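You operate a simulated robot arm through the tools that you are given. There is no shell and no other tool.

You are at the controls of a simulated two-armed robot. One attempt, no reset.

## Task
Close the flask of red water with the green stopper and rock it at top speed till even.
Fine: stop the mixer once the streaks are gone; the flask stays on the plate. Set down upright: what you pick out.

Only the result counts: the job must be done as asked and must still hold three seconds after the hand-in. Knocking over, shifting, dropping, spilling or breaking anything else fails it. Lids that push on must go on centred and level and be pressed home; caps that screw on are set level and turned clockwise until they are tight.

## Robot
Two 7-joint arms with two-finger parallel grippers on one trunk that stands fixed in place. Base frame: the origin is at the foot of the trunk, x ahead of it, y to its left, z up. Lengths are in mm, angles in rad, forces in N, time in s.
The left shoulder is at [71, 156, 1280], the right one opposite. Payload 3.91 kg a hand.
The tool frame of a hand sits at the grasp point between the pads (the TCP): z along the fingers, y along the line on which they close. The tips reach 30 mm beyond it. Largest opening 110 mm; finger width 20, thickness 10; the body of the gripper, 48 by 112 mm, starts 55 mm behind the TCP.
Orientation is that of the tool frame in the base frame, as a unit quaternion [x, y, z, w]. With the fingers straight down and closing along the base's y, the tool's x points along the base's -x, its y along +y and its z along -z.

## Interface
- The arms move only by the tool apply_moves. It takes "left_moves", "right_moves" or both (then of equal length, played together; a hand with none holds still); each is text: rows parted by semicolons, each of 7 numbers parted by spaces: the shift along the tool's x, y, z in mm, then the turn, a rotation vector about the tool's x, y, z in rad, then the gripper command, from -1 (fully open) to 1 (shut), values between in proportion. In form: x y z wx wy wz fingers; .... A call has 1 to 20 rows; each row shifts and turns the commanded pose from where the row before left it, along the tool's axes as they then stand. Each row takes 0.2 s and may step no farther than 50 mm and 0.15 rad from the row before; otherwise, or with a gripper value out of range, the whole call is refused. Where a pose cannot be reached the arm comes as near as it can. A force on the tool above 40 N (or 10 N above the force at the start of the call, whichever is more), or a blocked arm, ends the call early, and 0.2 s more pass. The fingers move at their own pace (about 108 mm/s each) and stop on an object; they squeeze with about 33 N. The grip force told is the motor's: it shows also when the fingers shut on nothing. Time passes only in rows, and 0.2 s behind the last, so rows that do not move let the fingers close. The reply holds the time, the measured pose of the TCP, the force on the tool along the base axes, the opening and the grip force, in the units named above and with some noise, with the torque about the TCP (base axes, N m) and any sound that the robot's microphone picked up.
- Cameras (640 x 400 px; columns grow to the right, rows downward): "scene" is now at [139.3, -16, 1511.2]; the picture's right is [-0.19, -0.98, 0.00], its down [-0.52, 0.10, -0.85] and it looks along [0.83, -0.16, -0.53] (base axes); focal length 349 px, centre (320, 200). "left" rides on the left gripper at [72, -17, -103] in its tool frame; the picture's right is [0.23, 0.97, 0.00], its down [-0.76, 0.18, -0.62] and it looks along [-0.61, 0.14, 0.78] (tool axes); focal length 222 px, centre (320, 200). "right" rides on the right gripper at [72, 17, -103] in its tool frame; the picture's right is [-0.23, 0.97, 0.00], its down [-0.76, -0.18, -0.62] and it looks along [-0.61, -0.14, 0.78] (tool axes); focal length 222 px, centre (320, 200). There is no depth. A picture from a camera that has moved, and an enlarged one, comes with that camera's place and axes in the base frame and with its lens.
- snapshot(camera): a new picture of that camera. It takes no simulated time.
- slide_trunk(by): slides the trunk up (or, below 0, down) by that many mm; the arms and the scene camera ride with it, the base frame stays. It gives what a move gives, with no picture.
- aim_head(pan, tilt): turns the head with the scene camera to pan (to the left, within 1.501 rad either way) and tilt (down, from -0.506 to 1.204), counted from straight ahead of the robot. It gives what a move gives.
- enlarge(camera, box): a new picture of the part [left, top, right, bottom] of that camera's present view, enlarged. It takes no simulated time.
- sign_off(): hands the job in; it is judged then, once.

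Nothing tells you positions but the pictures and the camera data. Unless the task says otherwise, let go and move clear before handing in.

The tools are called by a JSON object that holds its "op" and its "data". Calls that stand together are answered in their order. apply_moves: Moves the arms, as the interface text tells. Its arguments: {"type":"object","properties":{"left_moves":{"type":"string"},"right_moves":{"type":"string"}},"required":[]} The other tools are called the same way: slide_trunk (by) slides the trunk up or down; aim_head (pan, tilt) turns the head that bears the scene camera; snapshot (camera) takes a picture; enlarge (camera, box) takes an enlarged picture of a part of a camera's view; sign_off () hands the job in.

At the start:

```text
t: 0.0
left_tool_pos: [610.8, 196.5, 1270.5]
left_tcp_rot: [0.0, 1.0, 0.0, 0.0]
left_ft_force: [-0.1, -0.4, 0.0]
left_wrist_torque: [-0.01, 0.01, -0.01]
left_opening: 110.0
left_finger_force: 0.1
right_tool_pos: [538.3, -347.7, 1268.4]
right_tcp_rot: [0.001, 1.0, -0.001, 0.001]
right_ft_force: [0.4, -0.6, -0.2]
right_wrist_torque: [-0.02, -0.02, 0.05]
right_opening: 110.0
right_finger_force: 0.1
trunk travel left (down, up): [-725.0, 215.0]
head pan, tilt: [-0.188, 0.562]
```

scene: 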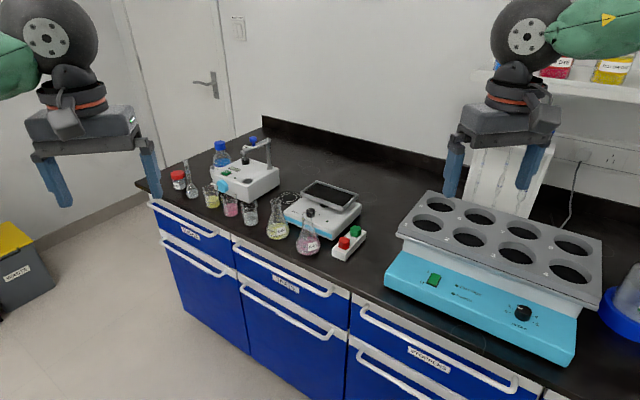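
right: 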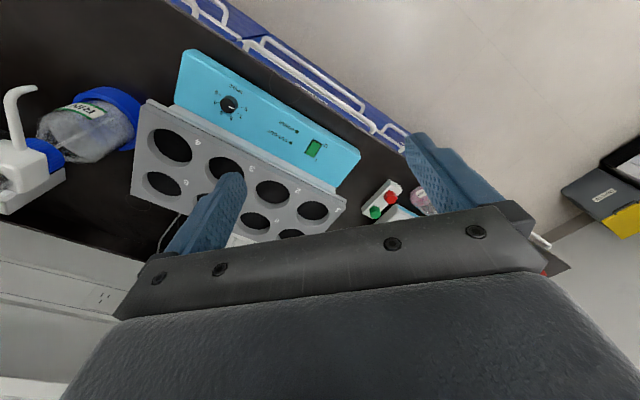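
left: 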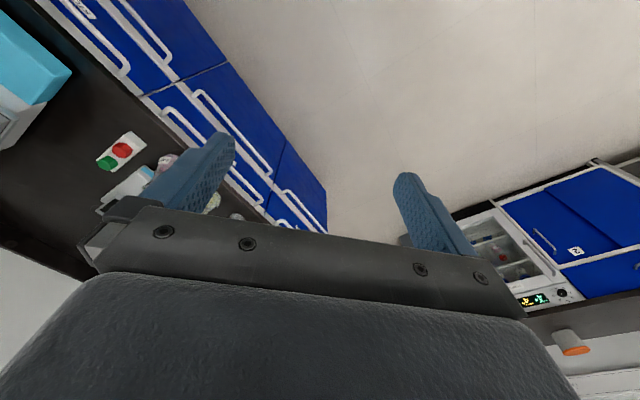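

I see a bench with a row of small glassware, a stopper holder with red and green stoppers, and a large turquoise shaker. Next I enlarge parts of the scene view to identify flasks, stoppers and the mixer.

{"op": "enlarge", "data": {"camera": "scene", "box": [150, 130, 310, 230]}}

{"op": "enlarge", "data": {"camera": "scene", "box": [240, 170, 400, 270]}}

{"op": "enlarge", "data": {"camera": "scene", "box": [370, 180, 640, 370]}}

```text
4.00 times, centred on (230, 180) of scene
camera zoom: at [139.3, -16.0, 1511.2], right [-0.19, -0.98, 0.0], down [-0.52, 0.1, -0.85], along [0.83, -0.16, -0.53], focal length 1394 px, centre (680, 280)
```

zoom: 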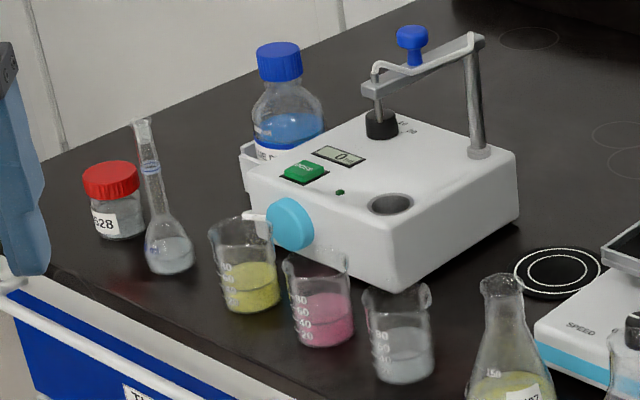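

```text
4.00 times, centred on (320, 220) of scene
camera zoom: at [139.3, -16.0, 1511.2], right [-0.19, -0.98, 0.0], down [-0.52, 0.1, -0.85], along [0.83, -0.16, -0.53], focal length 1394 px, centre (320, 120)
```

zoom: 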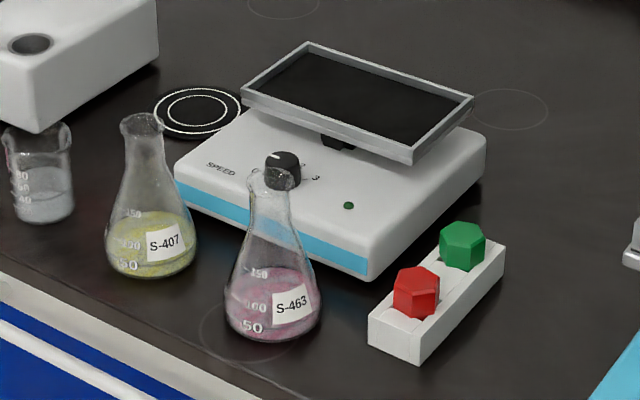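

```text
2.11 times, centred on (505, 275) of scene
camera zoom: at [139.3, -16.0, 1511.2], right [-0.19, -0.98, 0.0], down [-0.52, 0.1, -0.85], along [0.83, -0.16, -0.53], focal length 734 px, centre (-70, 42)
```

zoom: 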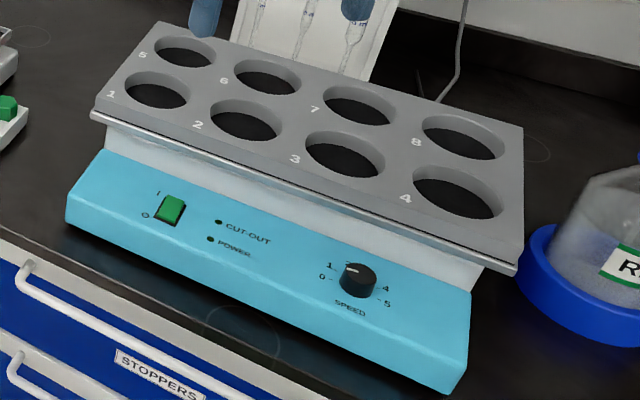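

I take the pink/red water to be in conical flask S-463, the green hex stopper to sit in the small white holder, and the mixer to be the rocking plate with the SPEED knob. I lower the trunk a little to get a second view for triangulating heights.

{"op": "slide_trunk", "data": {"by": -150}}

{"op": "aim_head", "data": {"pan": -0.1, "tilt": 0.6}}

{"op": "snapshot", "data": {"camera": "scene"}}

{"op": "snapshot", "data": {"camera": "left"}}

{"op": "snapshot", "data": {"camera": "right"}}

```text
t: 1.8
left_tool_pos: [610.4, 196.0, 1123.1]
left_tcp_rot: [0.0, 1.0, 0.0, 0.001]
left_ft_force: [0.5, 0.4, -0.1]
left_wrist_torque: [0.0, -0.02, 0.0]
left_opening: 110.0
left_finger_force: 0.0
right_tool_pos: [535.9, -347.5, 1119.4]
right_tcp_rot: [-0.001, 1.0, 0.0, 0.0]
right_ft_force: [-0.4, -0.2, -0.1]
right_wrist_torque: [-0.01, -0.01, 0.0]
right_opening: 110.0
right_finger_force: 0.0
trunk travel left (down, up): [-575.0, 365.0]
head pan, tilt: [-0.188, 0.562]
```

```text
t: 2.4
left_tool_pos: [610.4, 195.9, 1121.7]
left_tcp_rot: [0.0, 1.0, 0.0, 0.0]
left_ft_force: [-0.1, -0.2, 0.5]
left_wrist_torque: [0.01, 0.04, 0.02]
left_opening: 110.1
left_finger_force: 0.1
right_tool_pos: [538.1, -347.0, 1118.4]
right_tcp_rot: [-0.001, 1.0, 0.0, 0.0]
right_ft_force: [0.2, 0.4, 0.8]
right_wrist_torque: [0.01, 0.0, 0.01]
right_opening: 109.8
right_finger_force: 0.0
trunk travel left (down, up): [-575.0, 365.0]
head pan, tilt: [-0.099, 0.6]
```

```text
taken
camera scene: at [139.3, -8.1, 1357.7], right [-0.1, -0.99, 0.0], down [-0.56, 0.06, -0.82], along [0.82, -0.08, -0.57], focal length 349 px, centre (320, 200)
```

scene: 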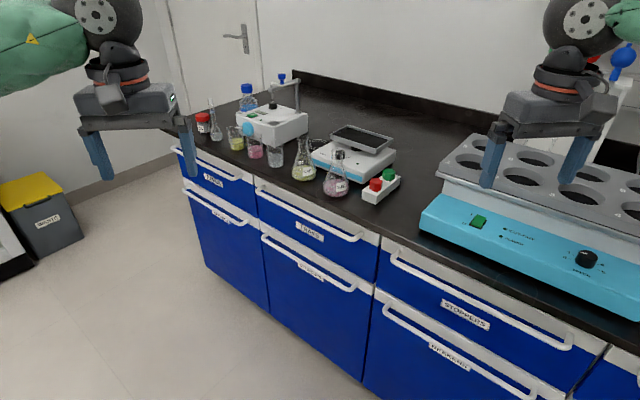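

```text
taken
camera left: at [537.8, 179.1, 1225.3], right [-0.23, 0.97, 0.0], down [0.76, 0.18, 0.62], along [0.61, 0.14, -0.78], focal length 222 px, centre (320, 200)
```

left: 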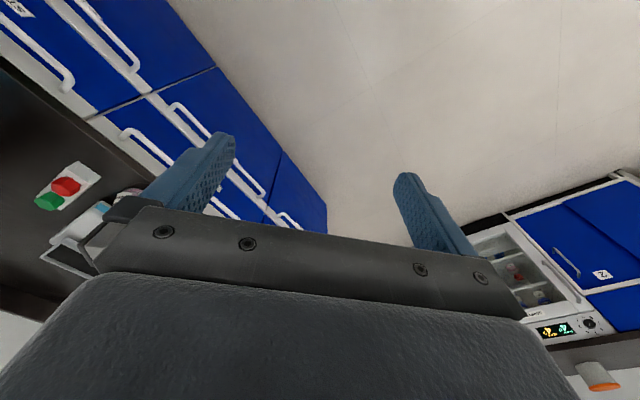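

```text
taken
camera right: at [465.8, -329.5, 1221.7], right [0.23, 0.97, 0.0], down [0.76, -0.18, 0.62], along [0.61, -0.14, -0.78], focal length 222 px, centre (320, 200)
```

right: 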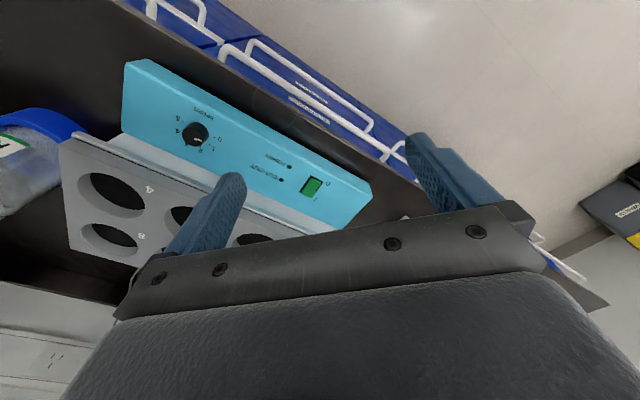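

The bench edge runs at an angle to my base axes; the red flask sits in front of the rocker, the stopper holder right of it. I zoom in on the new view to triangulate.

{"op": "enlarge", "data": {"camera": "scene", "box": [280, 110, 420, 210]}}

{"op": "enlarge", "data": {"camera": "scene", "box": [180, 70, 320, 190]}}

{"op": "enlarge", "data": {"camera": "left", "box": [0, 140, 160, 240]}}

```text
4.00 times, centred on (350, 160) of scene
camera zoom: at [139.3, -8.1, 1357.7], right [-0.1, -0.99, 0.0], down [-0.56, 0.06, -0.82], along [0.82, -0.08, -0.57], focal length 1394 px, centre (200, 360)
```

zoom: 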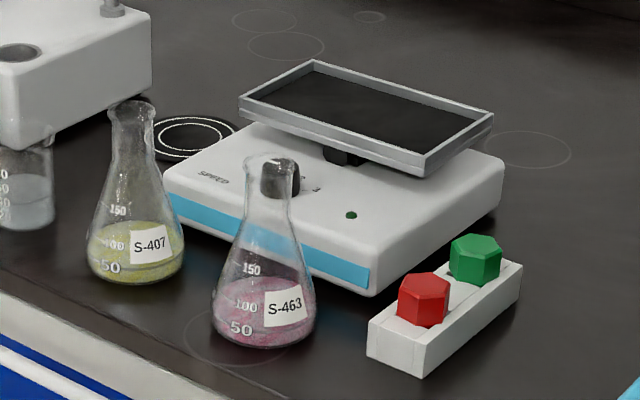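

```text
3.33 times, centred on (250, 130) of scene
camera zoom: at [139.3, -8.1, 1357.7], right [-0.1, -0.99, 0.0], down [-0.56, 0.06, -0.82], along [0.82, -0.08, -0.57], focal length 1162 px, centre (553, 433)
```

zoom: 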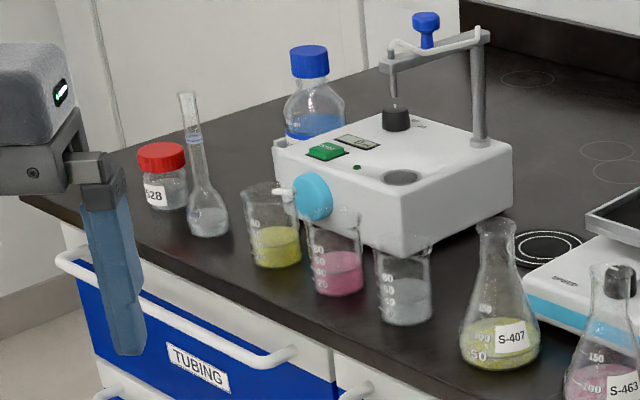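

```text
4.00 times, centred on (80, 190) of left
camera zoom: at [537.8, 179.1, 1225.3], right [-0.23, 0.97, 0.0], down [0.76, 0.18, 0.62], along [0.61, 0.14, -0.78], focal length 888 px, centre (1280, 240)
```

zoom: 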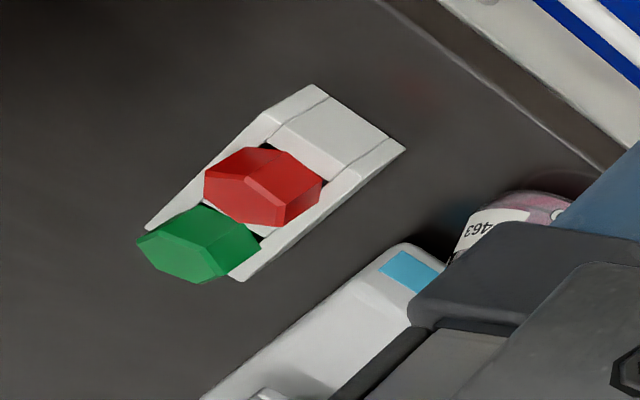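

The bench top comes out near z≈850, red flask mouth near (917,-129,971), green stopper near (917,-268,890), the rocker tray near (1070,-225,930) and its knob near (1037,-157,895). I bring the right hand closer over the holder to view it with the wrist camera.

{"op": "apply_moves", "data": {"right_moves": "-36.6 12.1 10 0 0 0 -1;-36.6 12.1 10 0 0 0 -1;-36.6 12.1 10 0 0 0 -1;-36.6 12.1 10 0 0 0 -1;-36.6 12.1 10 0 0 0 -1;-36.6 12.1 10 0 0 0 -1;-36.6 12.1 10 0 0 0 -1;-36.6 12.1 10 0 0 0 -1;0 0 20 0 0 0 -1;0 0 0 0 0 0 -1"}}

{"op": "snapshot", "data": {"camera": "right"}}

{"op": "snapshot", "data": {"camera": "scene"}}

```text
t: 4.6
left_tool_pos: [609.9, 196.9, 1121.1]
left_tcp_rot: [-0.001, 1.0, 0.0, 0.0]
left_ft_force: [-0.3, -0.5, -0.2]
left_wrist_torque: [0.02, 0.0, -0.01]
left_opening: 110.1
left_finger_force: 0.1
right_tool_pos: [830.9, -249.9, 1019.1]
right_tcp_rot: [0.0, 1.0, -0.001, 0.0]
right_ft_force: [-0.6, 0.7, 0.5]
right_wrist_torque: [-0.03, 0.0, 0.05]
right_opening: 110.0
right_finger_force: 0.0
trunk travel left (down, up): [-575.0, 365.0]
head pan, tilt: [-0.099, 0.6]
```

```text
taken
camera right: at [759.1, -232.3, 1122.0], right [0.23, 0.97, 0.0], down [0.76, -0.18, 0.62], along [0.61, -0.14, -0.78], focal length 222 px, centre (320, 200)
```

right: 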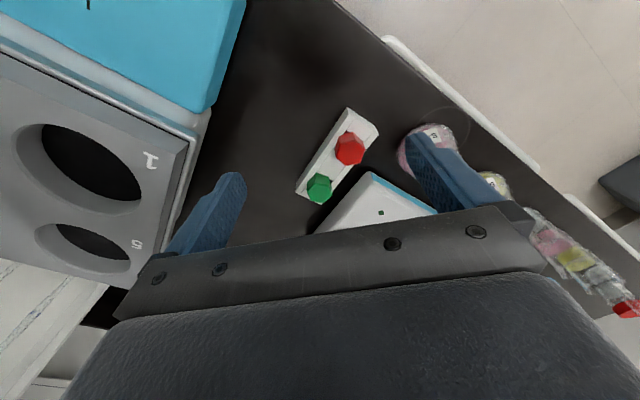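

```text
taken
camera scene: at [139.6, -7.3, 1357.7], right [-0.1, -1.0, 0.0], down [-0.56, 0.06, -0.82], along [0.82, -0.08, -0.57], focal length 349 px, centre (320, 200)
```

scene: 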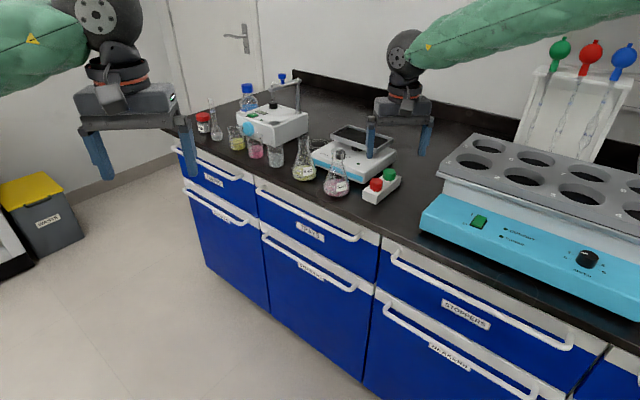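

The wrist camera now shows both stoppers in the holder between the fingers. I enlarge for precise positions.

{"op": "enlarge", "data": {"camera": "right", "box": [270, 90, 430, 190]}}

{"op": "enlarge", "data": {"camera": "right", "box": [260, 150, 380, 225]}}

{"op": "enlarge", "data": {"camera": "scene", "box": [280, 110, 440, 210]}}

```text
4.00 times, centred on (350, 140) of right
camera zoom: at [759.1, -232.3, 1122.0], right [0.23, 0.97, 0.0], down [0.76, -0.18, 0.62], along [0.61, -0.14, -0.78], focal length 888 px, centre (200, 440)
```

zoom: 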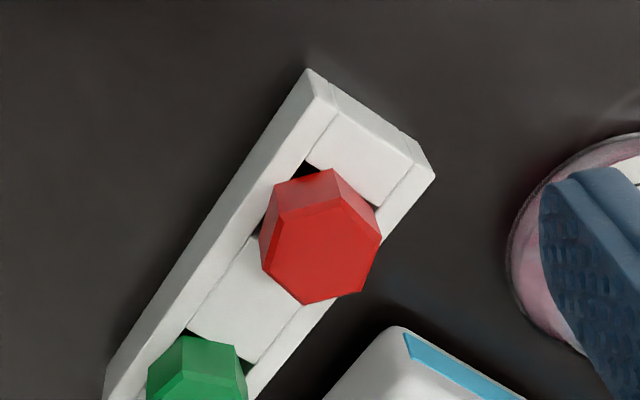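

```text
5.33 times, centred on (320, 188) of right
camera zoom: at [759.1, -232.3, 1122.0], right [0.23, 0.97, 0.0], down [0.76, -0.18, 0.62], along [0.61, -0.14, -0.78], focal length 1185 px, centre (320, 267)
```

zoom: 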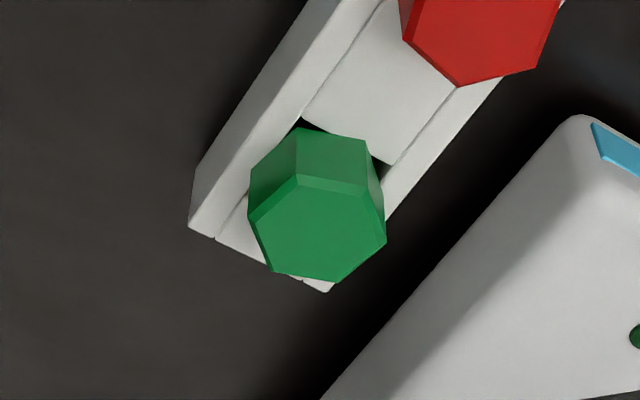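

```text
4.00 times, centred on (360, 160) of scene
camera zoom: at [139.6, -7.3, 1357.7], right [-0.1, -1.0, 0.0], down [-0.56, 0.06, -0.82], along [0.82, -0.08, -0.57], focal length 1394 px, centre (160, 360)
```

zoom: 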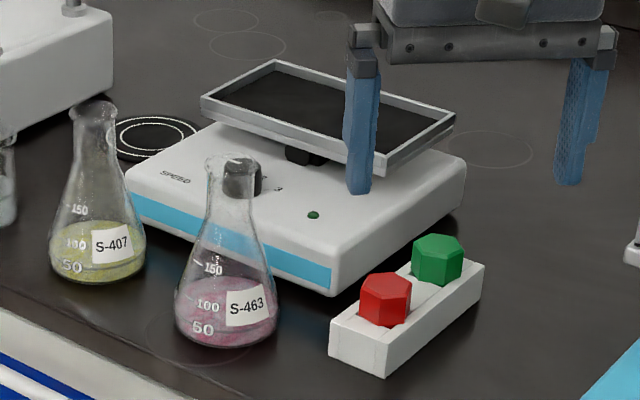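

The green stopper's hex head is centred near (925,-272), top z≈895, with two flats facing ±y, so a grip closing along y fits. Next I move the right hand to look down at the flask mouth.

{"op": "apply_moves", "data": {"right_moves": "0 0 -30 0 0 0 -1;-3 37 -4 0 0 0 -1;-3 37 -4 0 0 0 -1;-3 36 -3 0 0 0 -1;0 0 0 0 0 0 -1"}}

{"op": "snapshot", "data": {"camera": "right"}}

{"op": "enlarge", "data": {"camera": "right", "box": [280, 150, 400, 225]}}

{"op": "enlarge", "data": {"camera": "scene", "box": [300, 130, 364, 170]}}

```text
t: 5.8
left_tool_pos: [610.6, 195.4, 1122.7]
left_tcp_rot: [0.0, 1.0, 0.0, 0.0]
left_ft_force: [-0.6, -0.6, 0.1]
left_wrist_torque: [-0.01, 0.03, 0.0]
left_opening: 109.8
left_finger_force: 0.0
right_tool_pos: [838.9, -142.3, 1061.7]
right_tcp_rot: [0.0, 1.0, 0.0, 0.0]
right_ft_force: [-0.3, 0.8, -0.5]
right_wrist_torque: [0.01, -0.02, -0.01]
right_opening: 110.0
right_finger_force: 0.1
trunk travel left (down, up): [-575.0, 365.0]
head pan, tilt: [-0.099, 0.6]
```

```text
taken
camera right: at [766.3, -124.1, 1164.6], right [0.23, 0.97, 0.0], down [0.76, -0.18, 0.62], along [0.61, -0.14, -0.78], focal length 222 px, centre (320, 200)
```

right: 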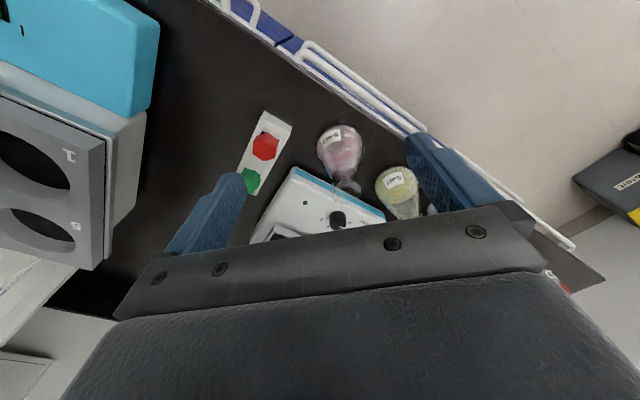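

```text
5.33 times, centred on (340, 188) of right
camera zoom: at [766.3, -124.1, 1164.6], right [0.23, 0.97, 0.0], down [0.76, -0.18, 0.62], along [0.61, -0.14, -0.78], focal length 1185 px, centre (213, 267)
```

zoom: 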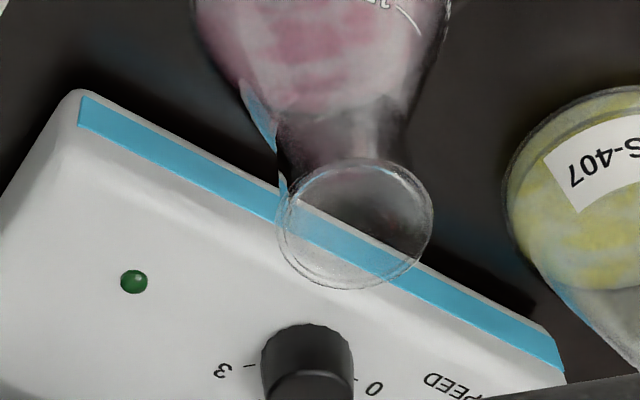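

```text
10.00 times, centred on (332, 150) of scene
camera zoom: at [138.4, -8.4, 1357.9], right [-0.1, -0.99, 0.0], down [-0.56, 0.06, -0.83], along [0.82, -0.08, -0.56], focal length 3486 px, centre (200, 700)
```

zoom: 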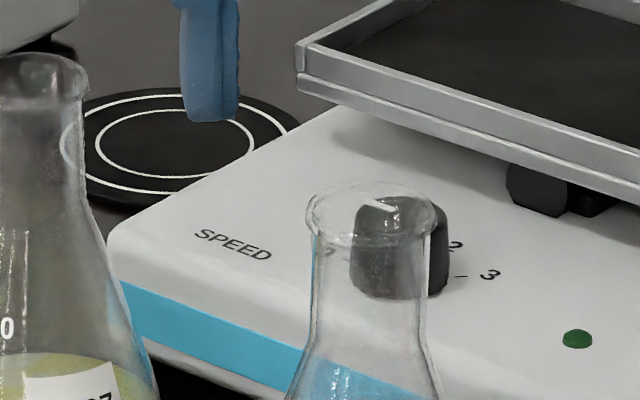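

The flask mouth centre is about (915,-129,968) with ~32 mm lip; the speed knob stands on the rocker's top panel with 0 on its left and 3 on its right. Now I move the right hand above the green stopper.

{"op": "apply_moves", "data": {"right_moves": "-21.5 -32.5 0 0 0 0 -0.1;-21.5 -32.5 0 0 0 0 -0.1;-21.5 -32.5 0 0 0 0 -0.1;-21.5 -32.5 0 0 0 0 -0.1;0 0 44 0 0 -0.05 -0.1;0 0 44 0 0 0 -0.1;0 0 40 0 0 0 -0.1;0 0 0 0 0 0 -0.1"}}

{"op": "snapshot", "data": {"camera": "right"}}

{"op": "enlarge", "data": {"camera": "scene", "box": [320, 120, 448, 200]}}

```text
t: 7.6
left_tool_pos: [610.0, 195.6, 1122.4]
left_tcp_rot: [-0.001, 1.0, -0.001, 0.001]
left_ft_force: [0.2, 0.0, 0.5]
left_wrist_torque: [0.02, 0.01, -0.01]
left_opening: 110.0
left_finger_force: 0.1
right_tool_pos: [915.4, -276.3, 935.7]
right_tcp_rot: [-0.026, 1.0, 0.0, -0.001]
right_ft_force: [-0.7, 0.7, 0.4]
right_wrist_torque: [-0.01, -0.03, -0.04]
right_opening: 60.6
right_finger_force: 0.0
right hand out of reach, approached as far as the arm can: row 7
trunk travel left (down, up): [-575.0, 365.0]
head pan, tilt: [-0.099, 0.6]
```

```text
taken
camera right: at [842.1, -261.6, 1038.7], right [0.18, 0.98, 0.0], down [0.77, -0.14, 0.62], along [0.61, -0.11, -0.78], focal length 222 px, centre (320, 200)
```

right: 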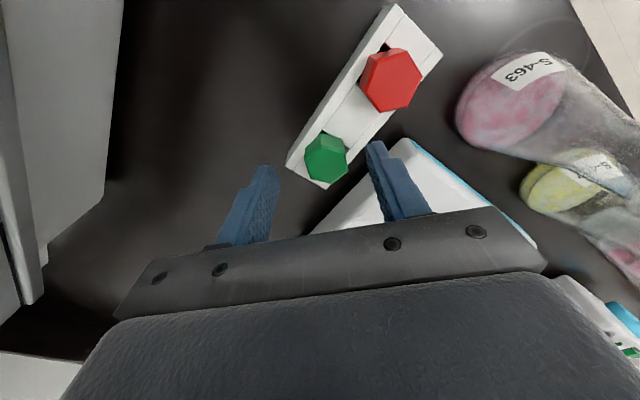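

```text
5.00 times, centred on (384, 160) of scene
camera zoom: at [139.5, -7.8, 1357.7], right [-0.1, -1.0, 0.0], down [-0.56, 0.06, -0.82], along [0.82, -0.08, -0.57], focal length 1743 px, centre (0, 400)
```

zoom: 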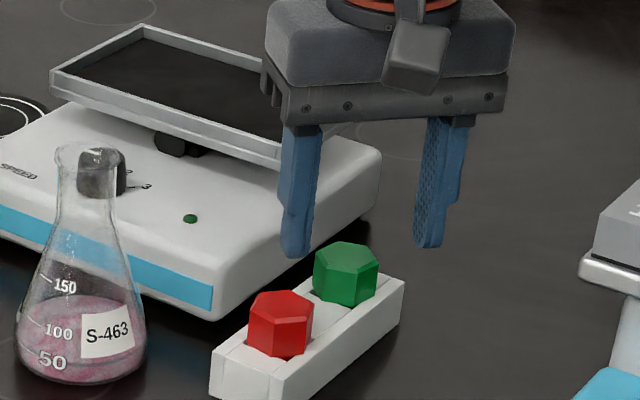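

The stopper lies just past the hand's tool-down reach at this trunk height, since the arm got worse as the hand went lower. I raise the hand, lower the trunk, and check reach again.

{"op": "apply_moves", "data": {"right_moves": "0 0 -45 0 0 0 -0.1;0 0 -45 0 0 0 -0.1;0 0 -45 0 0 0 -0.1;0 0 0 0 0 0 -0.1"}}

{"op": "slide_trunk", "data": {"by": -100}}

{"op": "snapshot", "data": {"camera": "scene"}}

```text
t: 8.6
left_tool_pos: [611.2, 195.6, 1120.8]
left_tcp_rot: [-0.002, 1.0, 0.0, 0.0]
left_ft_force: [-0.5, -0.1, 0.5]
left_wrist_torque: [-0.04, -0.02, 0.01]
left_opening: 110.0
left_finger_force: 0.0
right_tool_pos: [915.6, -276.8, 1068.4]
right_tcp_rot: [-0.025, 1.0, 0.0, -0.001]
right_ft_force: [-0.2, 0.5, -0.6]
right_wrist_torque: [0.03, 0.0, 0.0]
right_opening: 60.5
right_finger_force: 0.0
trunk travel left (down, up): [-575.0, 365.0]
head pan, tilt: [-0.099, 0.6]
```

```text
t: 9.9
left_tool_pos: [609.2, 196.2, 1021.3]
left_tcp_rot: [0.0, 1.0, 0.0, 0.0]
left_ft_force: [-0.8, -0.3, 0.1]
left_wrist_torque: [0.01, -0.03, -0.02]
left_opening: 110.1
left_finger_force: 0.0
right_tool_pos: [914.3, -275.9, 970.8]
right_tcp_rot: [-0.025, 1.0, 0.0, 0.0]
right_ft_force: [-0.5, -0.6, 0.4]
right_wrist_torque: [-0.01, 0.02, 0.02]
right_opening: 60.6
right_finger_force: 0.1
trunk travel left (down, up): [-475.0, 465.0]
head pan, tilt: [-0.099, 0.6]
```

```text
taken
camera scene: at [139.1, -8.0, 1257.9], right [-0.1, -1.0, 0.0], down [-0.56, 0.06, -0.82], along [0.82, -0.08, -0.57], focal length 349 px, centre (320, 200)
```

scene: 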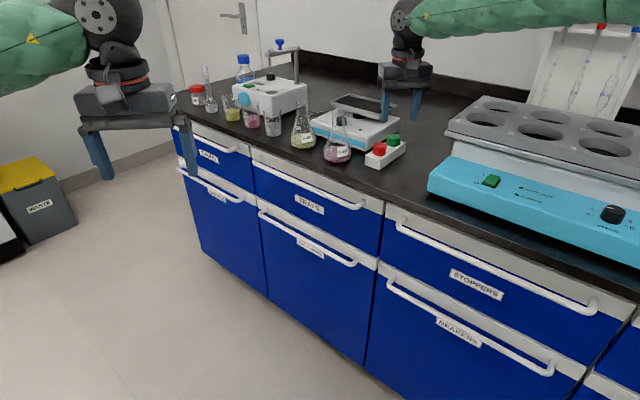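

The trunk is lowered and the hand hovers above the stopper at z≈971. I now step to (925,-272) and down to about z=930 and check.

{"op": "apply_moves", "data": {"right_moves": "-10.9 3.3 0 0 0 0 -0.1;0 0 20 0 0 0 -0.1;0 0 20 0 0 0 -0.1;0 0 0 0 0 0 -0.1"}}

{"op": "snapshot", "data": {"camera": "right"}}

{"op": "enlarge", "data": {"camera": "scene", "box": [340, 90, 436, 180]}}

```text
t: 10.9
left_tool_pos: [609.5, 194.6, 1022.1]
left_tcp_rot: [-0.001, 1.0, 0.0, 0.0]
left_ft_force: [0.0, 1.1, 0.7]
left_wrist_torque: [-0.02, -0.01, -0.01]
left_opening: 110.0
left_finger_force: 0.0
right_tool_pos: [926.5, -272.1, 930.2]
right_tcp_rot: [-0.025, 1.0, 0.0, -0.001]
right_ft_force: [-0.1, 0.1, 0.2]
right_wrist_torque: [-0.02, -0.02, -0.02]
right_opening: 60.8
right_finger_force: 0.0
trunk travel left (down, up): [-475.0, 465.0]
head pan, tilt: [-0.099, 0.6]
```

```text
taken
camera right: at [852.9, -257.9, 1033.4], right [0.18, 0.98, 0.0], down [0.77, -0.14, 0.62], along [0.61, -0.11, -0.78], focal length 222 px, centre (320, 200)
```

right: 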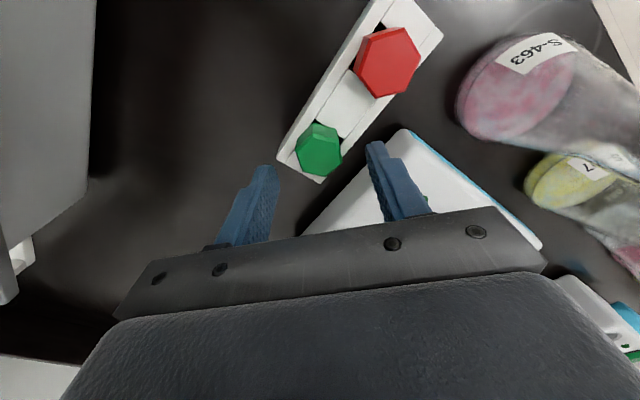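

```text
4.44 times, centred on (388, 135) of scene
camera zoom: at [139.0, -7.8, 1257.8], right [-0.1, -1.0, 0.0], down [-0.56, 0.06, -0.82], along [0.82, -0.08, -0.57], focal length 1549 px, centre (18, 489)
```

zoom: 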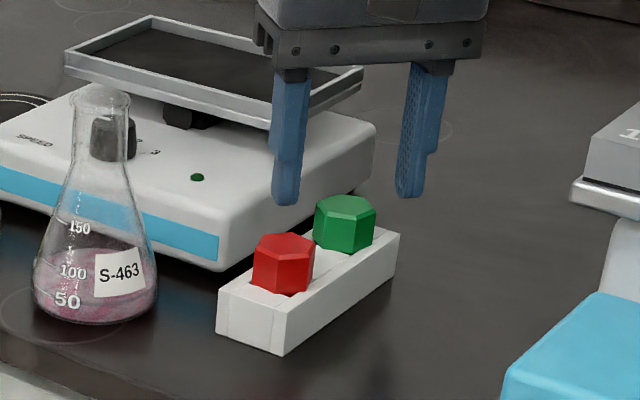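

The hand is centred over the green stopper within a few millimetres. I zoom once more to refine, before descending.

{"op": "enlarge", "data": {"camera": "right", "box": [270, 110, 370, 190]}}

```text
5.00 times, centred on (320, 150) of right
camera zoom: at [852.9, -257.9, 1033.4], right [0.18, 0.98, 0.0], down [0.77, -0.14, 0.62], along [0.61, -0.11, -0.78], focal length 1111 px, centre (320, 450)
```

zoom: 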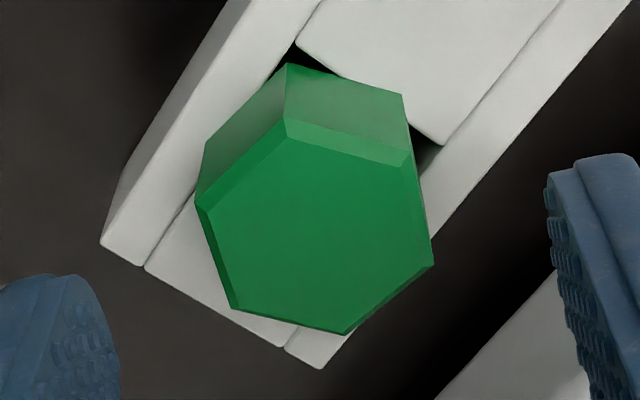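

Stopper centre confirmed at about (924.5,-271.5). I descend to z≈911 and close the fingers on the hex flats.

{"op": "apply_moves", "data": {"right_moves": "2 0.6 10 0 0 0 -0.1;0 0 9 0 0 0 -0.1;0 0 0 0 0 0 -0.1;0 0 0 0 0 0 1;0 0 0 0 0 0 1;0 0 0 0 0 0 1;0 0 0 0 0 0 1"}}

{"op": "snapshot", "data": {"camera": "right"}}

{"op": "enlarge", "data": {"camera": "scene", "box": [340, 90, 436, 180]}}

```text
t: 12.5
left_tool_pos: [610.0, 195.7, 1021.0]
left_tcp_rot: [-0.001, 1.0, 0.0, 0.0]
left_ft_force: [0.6, 0.0, 0.6]
left_wrist_torque: [0.0, 0.03, 0.01]
left_opening: 110.2
left_finger_force: 0.1
right_tool_pos: [924.9, -271.4, 910.5]
right_tcp_rot: [-0.025, 1.0, -0.001, 0.001]
right_ft_force: [0.1, -0.9, -0.1]
right_wrist_torque: [-0.04, -0.06, 0.02]
right_opening: 27.5
right_finger_force: 32.7
trunk travel left (down, up): [-475.0, 465.0]
head pan, tilt: [-0.099, 0.6]
```

```text
taken
camera right: at [851.4, -257.4, 1013.9], right [0.18, 0.98, 0.0], down [0.77, -0.14, 0.62], along [0.61, -0.11, -0.78], focal length 222 px, centre (320, 200)
```

right: 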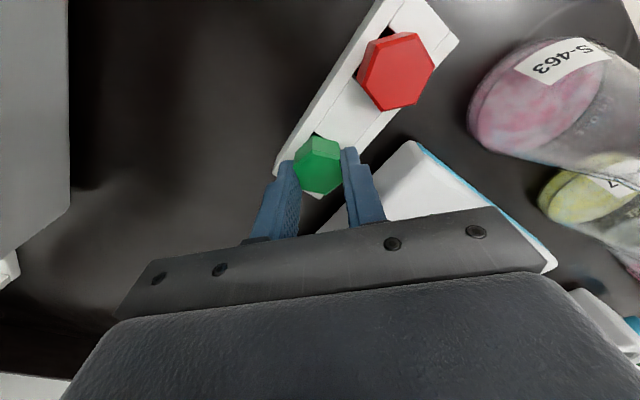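

```text
4.44 times, centred on (388, 135) of scene
camera zoom: at [139.4, -7.9, 1257.7], right [-0.1, -1.0, 0.0], down [-0.56, 0.06, -0.82], along [0.82, -0.08, -0.57], focal length 1549 px, centre (18, 489)
```

zoom: 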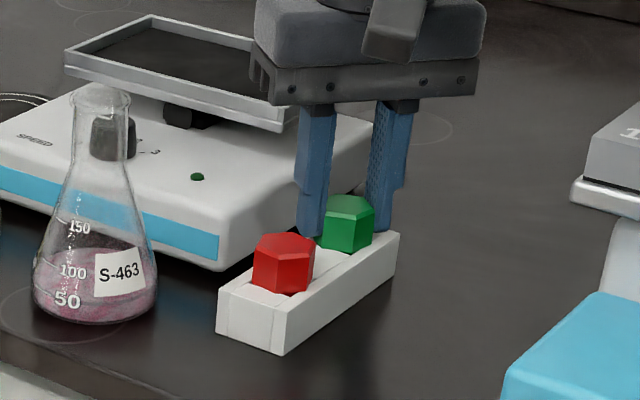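

The grip holds at 27.5 mm with 33 N. I lift straight up out of the holder.

{"op": "apply_moves", "data": {"right_moves": "0 0 -5 0 0 0 1;0 0 -10 0 0 0 1;0 0 -20 0 0 0 1;0 0 -30 0 0 0 1;0 0 -30 0 0 0 1;0 0 -30 0 0 0 1;0 0 -30 0 0 0 1;0 0 0 0 0 0 1"}}

{"op": "snapshot", "data": {"camera": "right"}}

{"op": "enlarge", "data": {"camera": "scene", "box": [320, 70, 416, 150]}}

{"op": "snapshot", "data": {"camera": "scene"}}

```text
t: 14.3
left_tool_pos: [609.9, 195.4, 1021.7]
left_tcp_rot: [-0.001, 1.0, -0.001, 0.0]
left_ft_force: [0.0, 0.7, 0.4]
left_wrist_torque: [-0.01, 0.05, 0.03]
left_opening: 109.8
left_finger_force: 0.1
right_tool_pos: [923.4, -272.0, 1066.2]
right_tcp_rot: [-0.026, 1.0, 0.0, -0.002]
right_ft_force: [-0.3, 0.4, 0.4]
right_wrist_torque: [-0.02, -0.04, 0.04]
right_opening: 27.5
right_finger_force: 32.8
trunk travel left (down, up): [-475.0, 465.0]
head pan, tilt: [-0.099, 0.6]
```

```text
taken
camera right: at [850.7, -257.7, 1169.0], right [0.18, 0.98, 0.0], down [0.77, -0.14, 0.62], along [0.61, -0.11, -0.78], focal length 222 px, centre (320, 200)
```

right: 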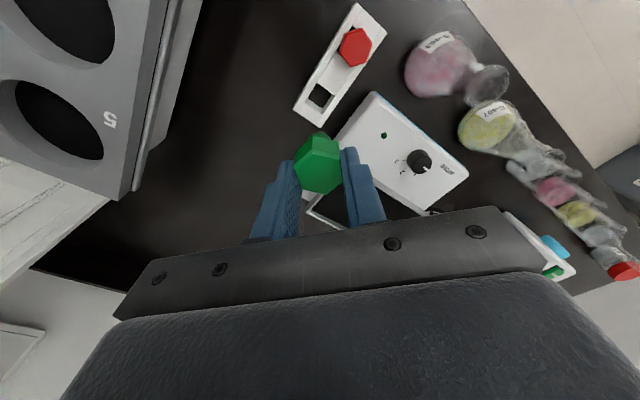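

```text
5.00 times, centred on (368, 110) of scene
camera zoom: at [139.7, -8.1, 1257.6], right [-0.1, -1.0, 0.0], down [-0.56, 0.06, -0.82], along [0.82, -0.08, -0.57], focal length 1743 px, centre (80, 650)
```

zoom: 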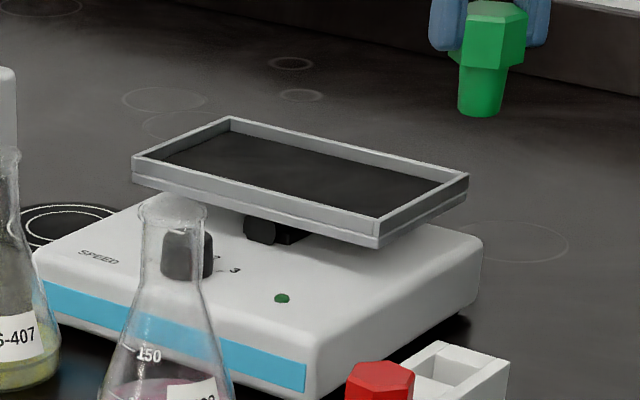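

```text
taken
camera scene: at [139.7, -8.1, 1257.6], right [-0.1, -1.0, 0.0], down [-0.56, 0.06, -0.82], along [0.82, -0.08, -0.57], focal length 349 px, centre (320, 200)
```

scene: 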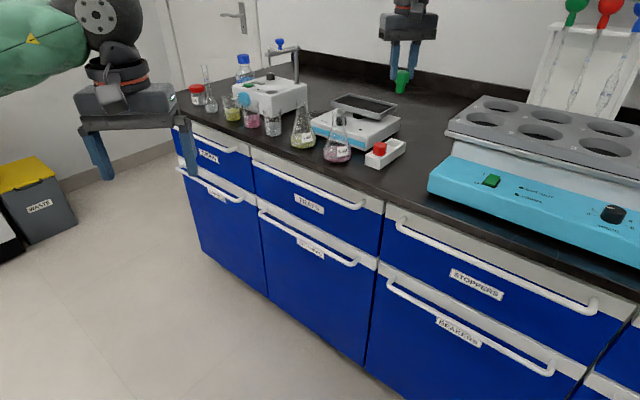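

The stopper came out cleanly: hex head with a tapered plug about 24 mm long. I zoom on the knob and the tray from here while the view is good.

{"op": "enlarge", "data": {"camera": "right", "box": [370, 120, 490, 210]}}

{"op": "enlarge", "data": {"camera": "right", "box": [270, 80, 430, 240]}}

{"op": "enlarge", "data": {"camera": "scene", "box": [320, 85, 380, 135]}}

```text
4.44 times, centred on (430, 165) of right
camera zoom: at [850.7, -257.7, 1169.0], right [0.18, 0.98, 0.0], down [0.77, -0.14, 0.62], along [0.61, -0.11, -0.78], focal length 987 px, centre (-169, 356)
```

zoom: 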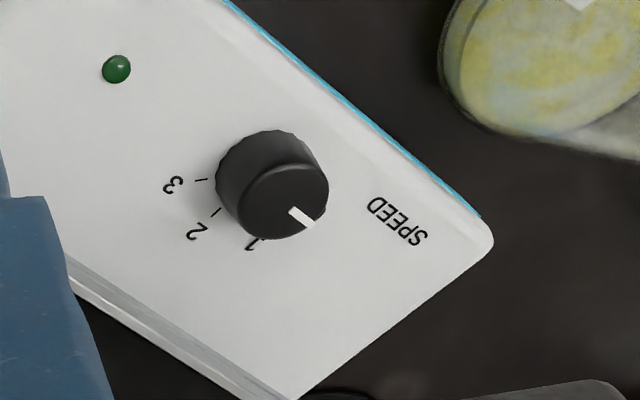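

```text
2.50 times, centred on (350, 160) of right
camera zoom: at [850.7, -257.7, 1169.0], right [0.18, 0.98, 0.0], down [0.77, -0.14, 0.62], along [0.61, -0.11, -0.78], focal length 555 px, centre (245, 300)
```

zoom: 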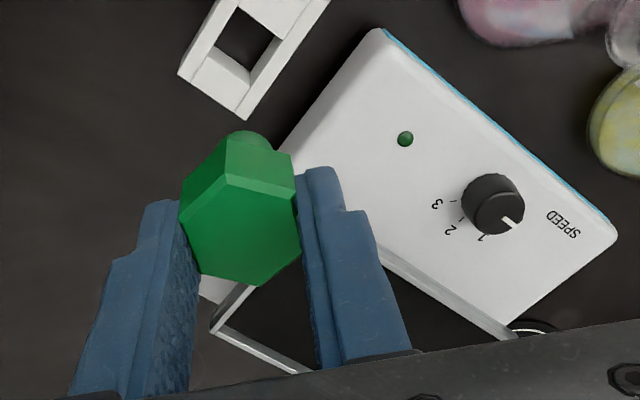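

```text
8.00 times, centred on (350, 110) of scene
camera zoom: at [139.7, -8.1, 1257.6], right [-0.1, -1.0, 0.0], down [-0.56, 0.06, -0.82], along [0.82, -0.08, -0.57], focal length 2789 px, centre (80, 920)
```

zoom: 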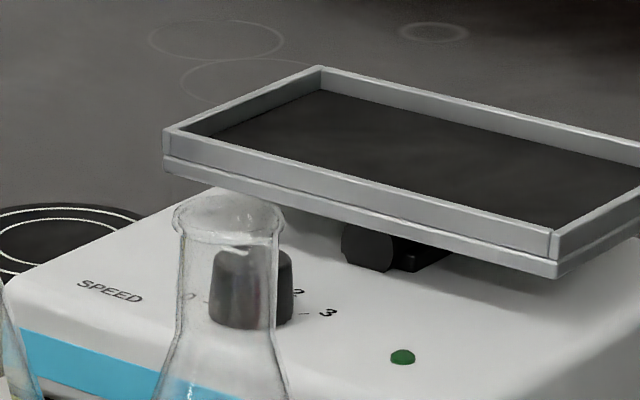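

The knob is at about (1017,-153.5), top z≈917, pointing at 0 (+45° in base), with 1, 2, 3 at 0°, -45°, -90°: so top speed is a 135° clockwise turn. The tray is level, about 160×96 mm, centred near (1076,-225), rim z≈933. I carry the stopper over the flask mouth now.

{"op": "apply_moves", "data": {"right_moves": "0.2 35.8 0 0 0 0 1;0.2 35.8 0 0 0 0 1;0.2 35.8 0 0 0 0 1;0.3 35.8 0 0 0 0 1;0 0 0 0 0 0 1;0 0 0 0 0 0 1"}}

{"op": "snapshot", "data": {"camera": "right"}}

{"op": "enlarge", "data": {"camera": "right", "box": [270, 100, 390, 200]}}

{"op": "enlarge", "data": {"camera": "scene", "box": [300, 60, 380, 130]}}

```text
t: 15.7
left_tool_pos: [610.6, 195.5, 1022.3]
left_tcp_rot: [-0.001, 1.0, 0.0, 0.0]
left_ft_force: [-0.6, 0.5, -0.4]
left_wrist_torque: [-0.01, 0.02, -0.03]
left_opening: 110.0
left_finger_force: 0.0
right_tool_pos: [870.4, -167.4, 1060.6]
right_tcp_rot: [-0.026, 1.0, 0.001, 0.001]
right_ft_force: [0.2, 0.4, 0.2]
right_wrist_torque: [-0.01, 0.0, -0.02]
right_opening: 27.6
right_finger_force: 33.4
right hand out of reach, approached as far as the arm can: row 2, 3, 4
trunk travel left (down, up): [-475.0, 465.0]
head pan, tilt: [-0.099, 0.6]
```

```text
taken
camera right: at [796.8, -152.5, 1162.7], right [0.18, 0.98, 0.0], down [0.77, -0.14, 0.62], along [0.61, -0.11, -0.78], focal length 222 px, centre (320, 200)
```

right: 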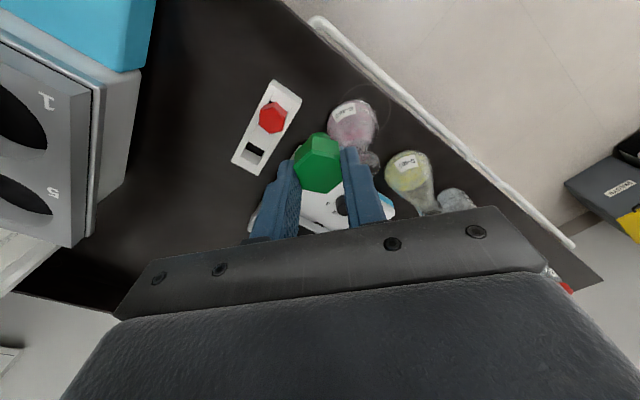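

```text
4.00 times, centred on (330, 150) of right
camera zoom: at [796.8, -152.5, 1162.7], right [0.18, 0.98, 0.0], down [0.77, -0.14, 0.62], along [0.61, -0.11, -0.78], focal length 888 px, centre (280, 400)
```

zoom: 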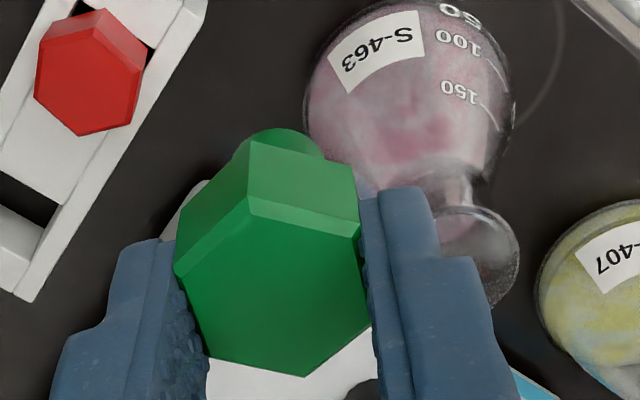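

```text
5.71 times, centred on (340, 95) of scene
camera zoom: at [139.3, -7.8, 1257.7], right [-0.1, -1.0, 0.0], down [-0.56, 0.06, -0.82], along [0.82, -0.08, -0.57], focal length 1992 px, centre (206, 800)
```

zoom: 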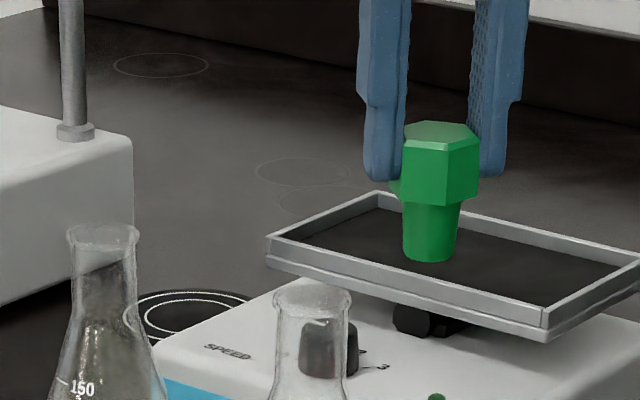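

With the trunk this low the right hand cannot get over the flask at this height (it stopped at 870,-167). I raise the trunk so the hand works about 100 mm below the shoulder and try again.

{"op": "slide_trunk", "data": {"by": 80}}

{"op": "apply_moves", "data": {"right_moves": "0 0 25 0 0 0 1;0 0 25 0 0 0 1;0 0 25 0 0 0 1;-20 10 0 0 0 0 1;-20 26 0 0 0 0 1;0 0 0 0 0 0 1"}}

```text
t: 16.9
left_tool_pos: [611.6, 195.0, 1099.9]
left_tcp_rot: [-0.001, 1.0, 0.0, -0.001]
left_ft_force: [0.1, 0.1, -0.2]
left_wrist_torque: [0.0, 0.01, 0.02]
left_opening: 110.0
left_finger_force: 0.0
right_tool_pos: [870.9, -166.0, 1138.8]
right_tcp_rot: [-0.025, 1.0, 0.001, 0.0]
right_ft_force: [-0.6, -0.2, -0.7]
right_wrist_torque: [-0.02, 0.01, 0.0]
right_opening: 27.4
right_finger_force: 33.2
trunk travel left (down, up): [-555.0, 385.0]
head pan, tilt: [-0.099, 0.6]
```

```text
t: 18.3
left_tool_pos: [609.9, 195.9, 1101.3]
left_tcp_rot: [0.0, 1.0, -0.001, -0.001]
left_ft_force: [0.1, 0.3, -0.5]
left_wrist_torque: [-0.04, 0.01, 0.0]
left_opening: 110.0
left_finger_force: 0.1
right_tool_pos: [866.1, -161.3, 1067.8]
right_tcp_rot: [-0.026, 1.0, 0.001, 0.0]
right_ft_force: [0.2, 0.0, -1.1]
right_wrist_torque: [0.0, -0.01, 0.01]
right_opening: 27.3
right_finger_force: 34.5
right hand out of reach, approached as far as the arm can: row 4, 5
trunk travel left (down, up): [-555.0, 385.0]
head pan, tilt: [-0.099, 0.6]
```

The hand stalls at about (866,-161) regardless of height, so a joint limit rather than distance seems to bind. I test which direction and which hand yaw frees it.

{"op": "apply_moves", "data": {"right_moves": "0 0 0 0 0 -0.15 1;0 0 0 0 0 -0.15 1;-15 0 0 0 0 0 1;-15 0 0 0 0 0 1;0 0 0 0 0 0 1"}}

```text
t: 19.5
left_tool_pos: [609.7, 195.6, 1102.1]
left_tcp_rot: [-0.001, 1.0, 0.0, 0.0]
left_ft_force: [0.4, 0.8, -0.3]
left_wrist_torque: [0.0, -0.03, 0.01]
left_opening: 109.8
left_finger_force: 0.1
right_tool_pos: [874.9, -169.9, 1069.8]
right_tcp_rot: [-0.173, 0.985, 0.001, 0.003]
right_ft_force: [0.0, -0.8, 0.7]
right_wrist_torque: [0.0, 0.01, 0.01]
right_opening: 27.3
right_finger_force: 32.9
right hand out of reach, approached as far as the arm can: row 3, 4
trunk travel left (down, up): [-555.0, 385.0]
head pan, tilt: [-0.099, 0.6]
```

The limit line runs diagonally, suggesting the elbow is out to the right and a joint limit binds. I turn the head to look at the right arm's configuration.

{"op": "aim_head", "data": {"pan": -0.6, "tilt": 0.3}}

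{"op": "snapshot", "data": {"camera": "scene"}}

```text
t: 20.4
left_tool_pos: [610.3, 196.6, 1101.4]
left_tcp_rot: [0.0, 1.0, 0.0, 0.0]
left_ft_force: [-0.2, 0.8, -0.8]
left_wrist_torque: [0.01, -0.01, 0.03]
left_opening: 109.8
left_finger_force: 0.1
right_tool_pos: [875.4, -169.8, 1067.9]
right_tcp_rot: [-0.175, 0.985, 0.002, 0.002]
right_ft_force: [-0.3, 0.5, 0.3]
right_wrist_torque: [-0.01, 0.01, 0.01]
right_opening: 27.2
right_finger_force: 32.7
trunk travel left (down, up): [-555.0, 385.0]
head pan, tilt: [-0.6, 0.3]
```

```text
taken
camera scene: at [128.6, -51.8, 1365.2], right [-0.56, -0.83, 0.0], down [-0.25, 0.17, -0.95], along [0.79, -0.54, -0.3], focal length 349 px, centre (320, 200)
```

scene: 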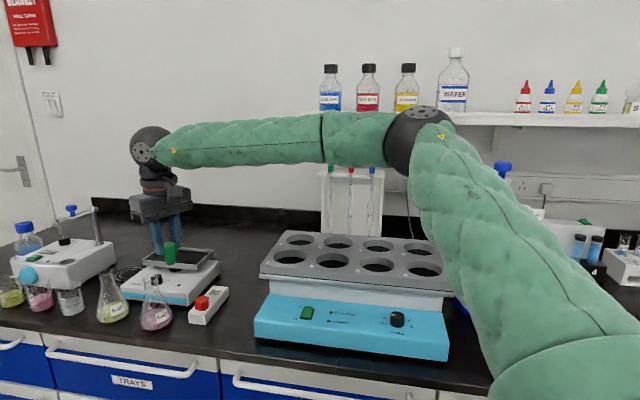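

The elbow sits far out to the right near (525,-528,1290) with the forearm pointing inward, so the stall is an arm-posture limit. I pull the hand back toward the trunk and extend straight ahead along y≈-129, hoping the elbow tucks in.

{"op": "apply_moves", "data": {"right_moves": "0 0 0 0 0 0.15 1;0 0 0 0 0 0.15 1;0 0 0 0 0 0.05 1;35 8 0 0 0 0 1;35 8 0 0 0 0 1;35 8 0 0 0 0 1;35 8 0 0 0 0 1;35 8 0 0 0 0 1;0 0 0 0 0 0 1"}}

{"op": "snapshot", "data": {"camera": "scene"}}

```text
t: 22.4
left_tool_pos: [610.2, 195.7, 1101.3]
left_tcp_rot: [0.0, 1.0, 0.0, -0.001]
left_ft_force: [0.4, 0.5, -0.7]
left_wrist_torque: [-0.02, 0.0, -0.02]
left_opening: 110.2
left_finger_force: 0.0
right_tool_pos: [699.9, -129.0, 1068.0]
right_tcp_rot: [0.0, 1.0, 0.001, 0.0]
right_ft_force: [0.4, -0.1, 0.1]
right_wrist_torque: [-0.01, -0.01, 0.01]
right_opening: 26.9
right_finger_force: 33.0
trunk travel left (down, up): [-555.0, 385.0]
head pan, tilt: [-0.6, 0.3]
```

```text
taken
camera scene: at [129.3, -52.1, 1365.1], right [-0.56, -0.83, 0.0], down [-0.25, 0.17, -0.95], along [0.79, -0.54, -0.3], focal length 349 px, centre (320, 200)
```

scene: 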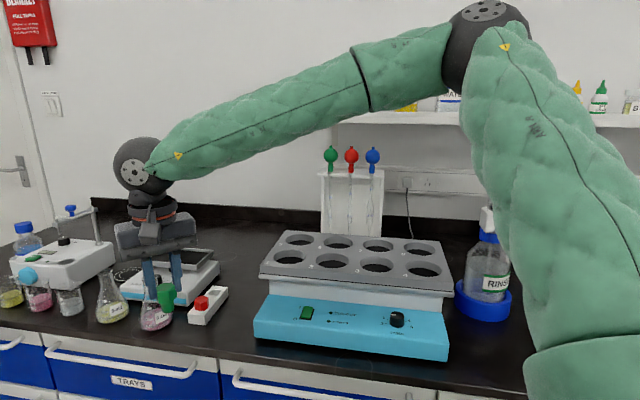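

The hand pulled back fine. Now I extend straight forward along y=-129 to see how far it gets.

{"op": "apply_moves", "data": {"right_moves": "-35 0 0 0 0 0 1;-35 0 0 0 0 0 1;-35 0 0 0 0 0 1;-35 0 0 0 0 0 1;-35 0 0 0 0 0 1;-20 0 0 0 0 0 1;-20 0 0 0 0 0 1;0 0 0 0 0 0 1"}}

{"op": "snapshot", "data": {"camera": "scene"}}

```text
t: 24.2
left_tool_pos: [610.3, 195.3, 1101.7]
left_tcp_rot: [-0.001, 1.0, 0.0, 0.001]
left_ft_force: [-0.1, 0.0, -0.2]
left_wrist_torque: [0.0, 0.02, 0.0]
left_opening: 110.0
left_finger_force: 0.0
right_tool_pos: [873.5, -169.1, 1071.9]
right_tcp_rot: [-0.001, 1.0, 0.002, 0.001]
right_ft_force: [-0.8, 0.1, 0.4]
right_wrist_torque: [0.05, 0.01, -0.01]
right_opening: 27.1
right_finger_force: 33.1
right hand out of reach, approached as far as the arm can: row 4, 5, 6, 7
trunk travel left (down, up): [-555.0, 385.0]
head pan, tilt: [-0.6, 0.3]
```

```text
taken
camera scene: at [128.7, -51.6, 1365.2], right [-0.56, -0.83, 0.0], down [-0.24, 0.17, -0.96], along [0.79, -0.54, -0.3], focal length 349 px, centre (320, 200)
```

scene: 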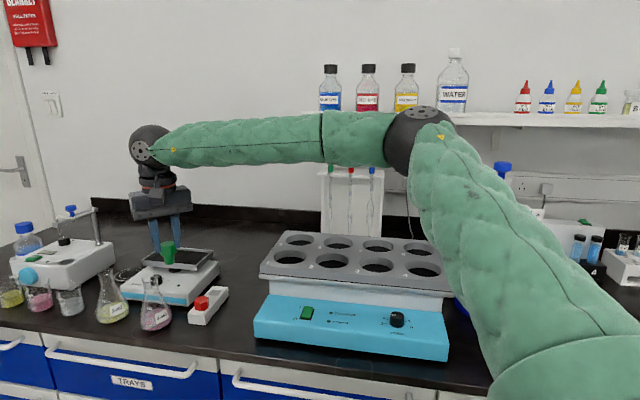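

Same stall line, so with the tool straight down the right hand cannot get over the flask. I test whether tilting the hand forward (fingers pointing forward-down) extends the reach.

{"op": "apply_moves", "data": {"right_moves": "0 0 0 0 -0.15 0 1;0 0 0 0 -0.15 0 1;0 0 0 0 -0.15 0 1;0 0 0 0 -0.1 0 1;-20.4 10 12.5 0 0 0 1;-20.4 15 12.5 0 0 0 1;0 15 0 0 0 0 1;0 0 0 0 0 0 1"}}

{"op": "snapshot", "data": {"camera": "scene"}}

```text
t: 26.0
left_tool_pos: [610.5, 195.5, 1100.6]
left_tcp_rot: [0.0, 1.0, 0.0, 0.001]
left_ft_force: [0.6, -0.4, -0.2]
left_wrist_torque: [-0.05, 0.01, 0.02]
left_opening: 110.2
left_finger_force: 0.2
right_tool_pos: [924.0, -129.1, 1071.3]
right_tcp_rot: [0.0, 0.962, 0.001, 0.272]
right_ft_force: [-0.2, 0.1, -0.3]
right_wrist_torque: [-0.02, 0.04, 0.0]
right_opening: 26.9
right_finger_force: 32.7
trunk travel left (down, up): [-555.0, 385.0]
head pan, tilt: [-0.6, 0.3]
```

```text
taken
camera scene: at [128.5, -52.0, 1365.2], right [-0.56, -0.83, 0.0], down [-0.24, 0.17, -0.96], along [0.79, -0.54, -0.3], focal length 349 px, centre (320, 200)
```

scene: 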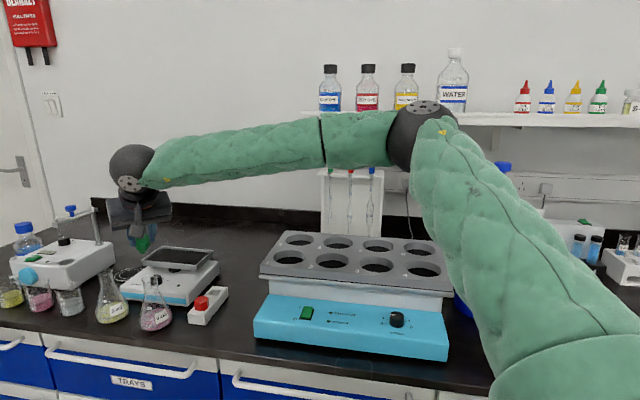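

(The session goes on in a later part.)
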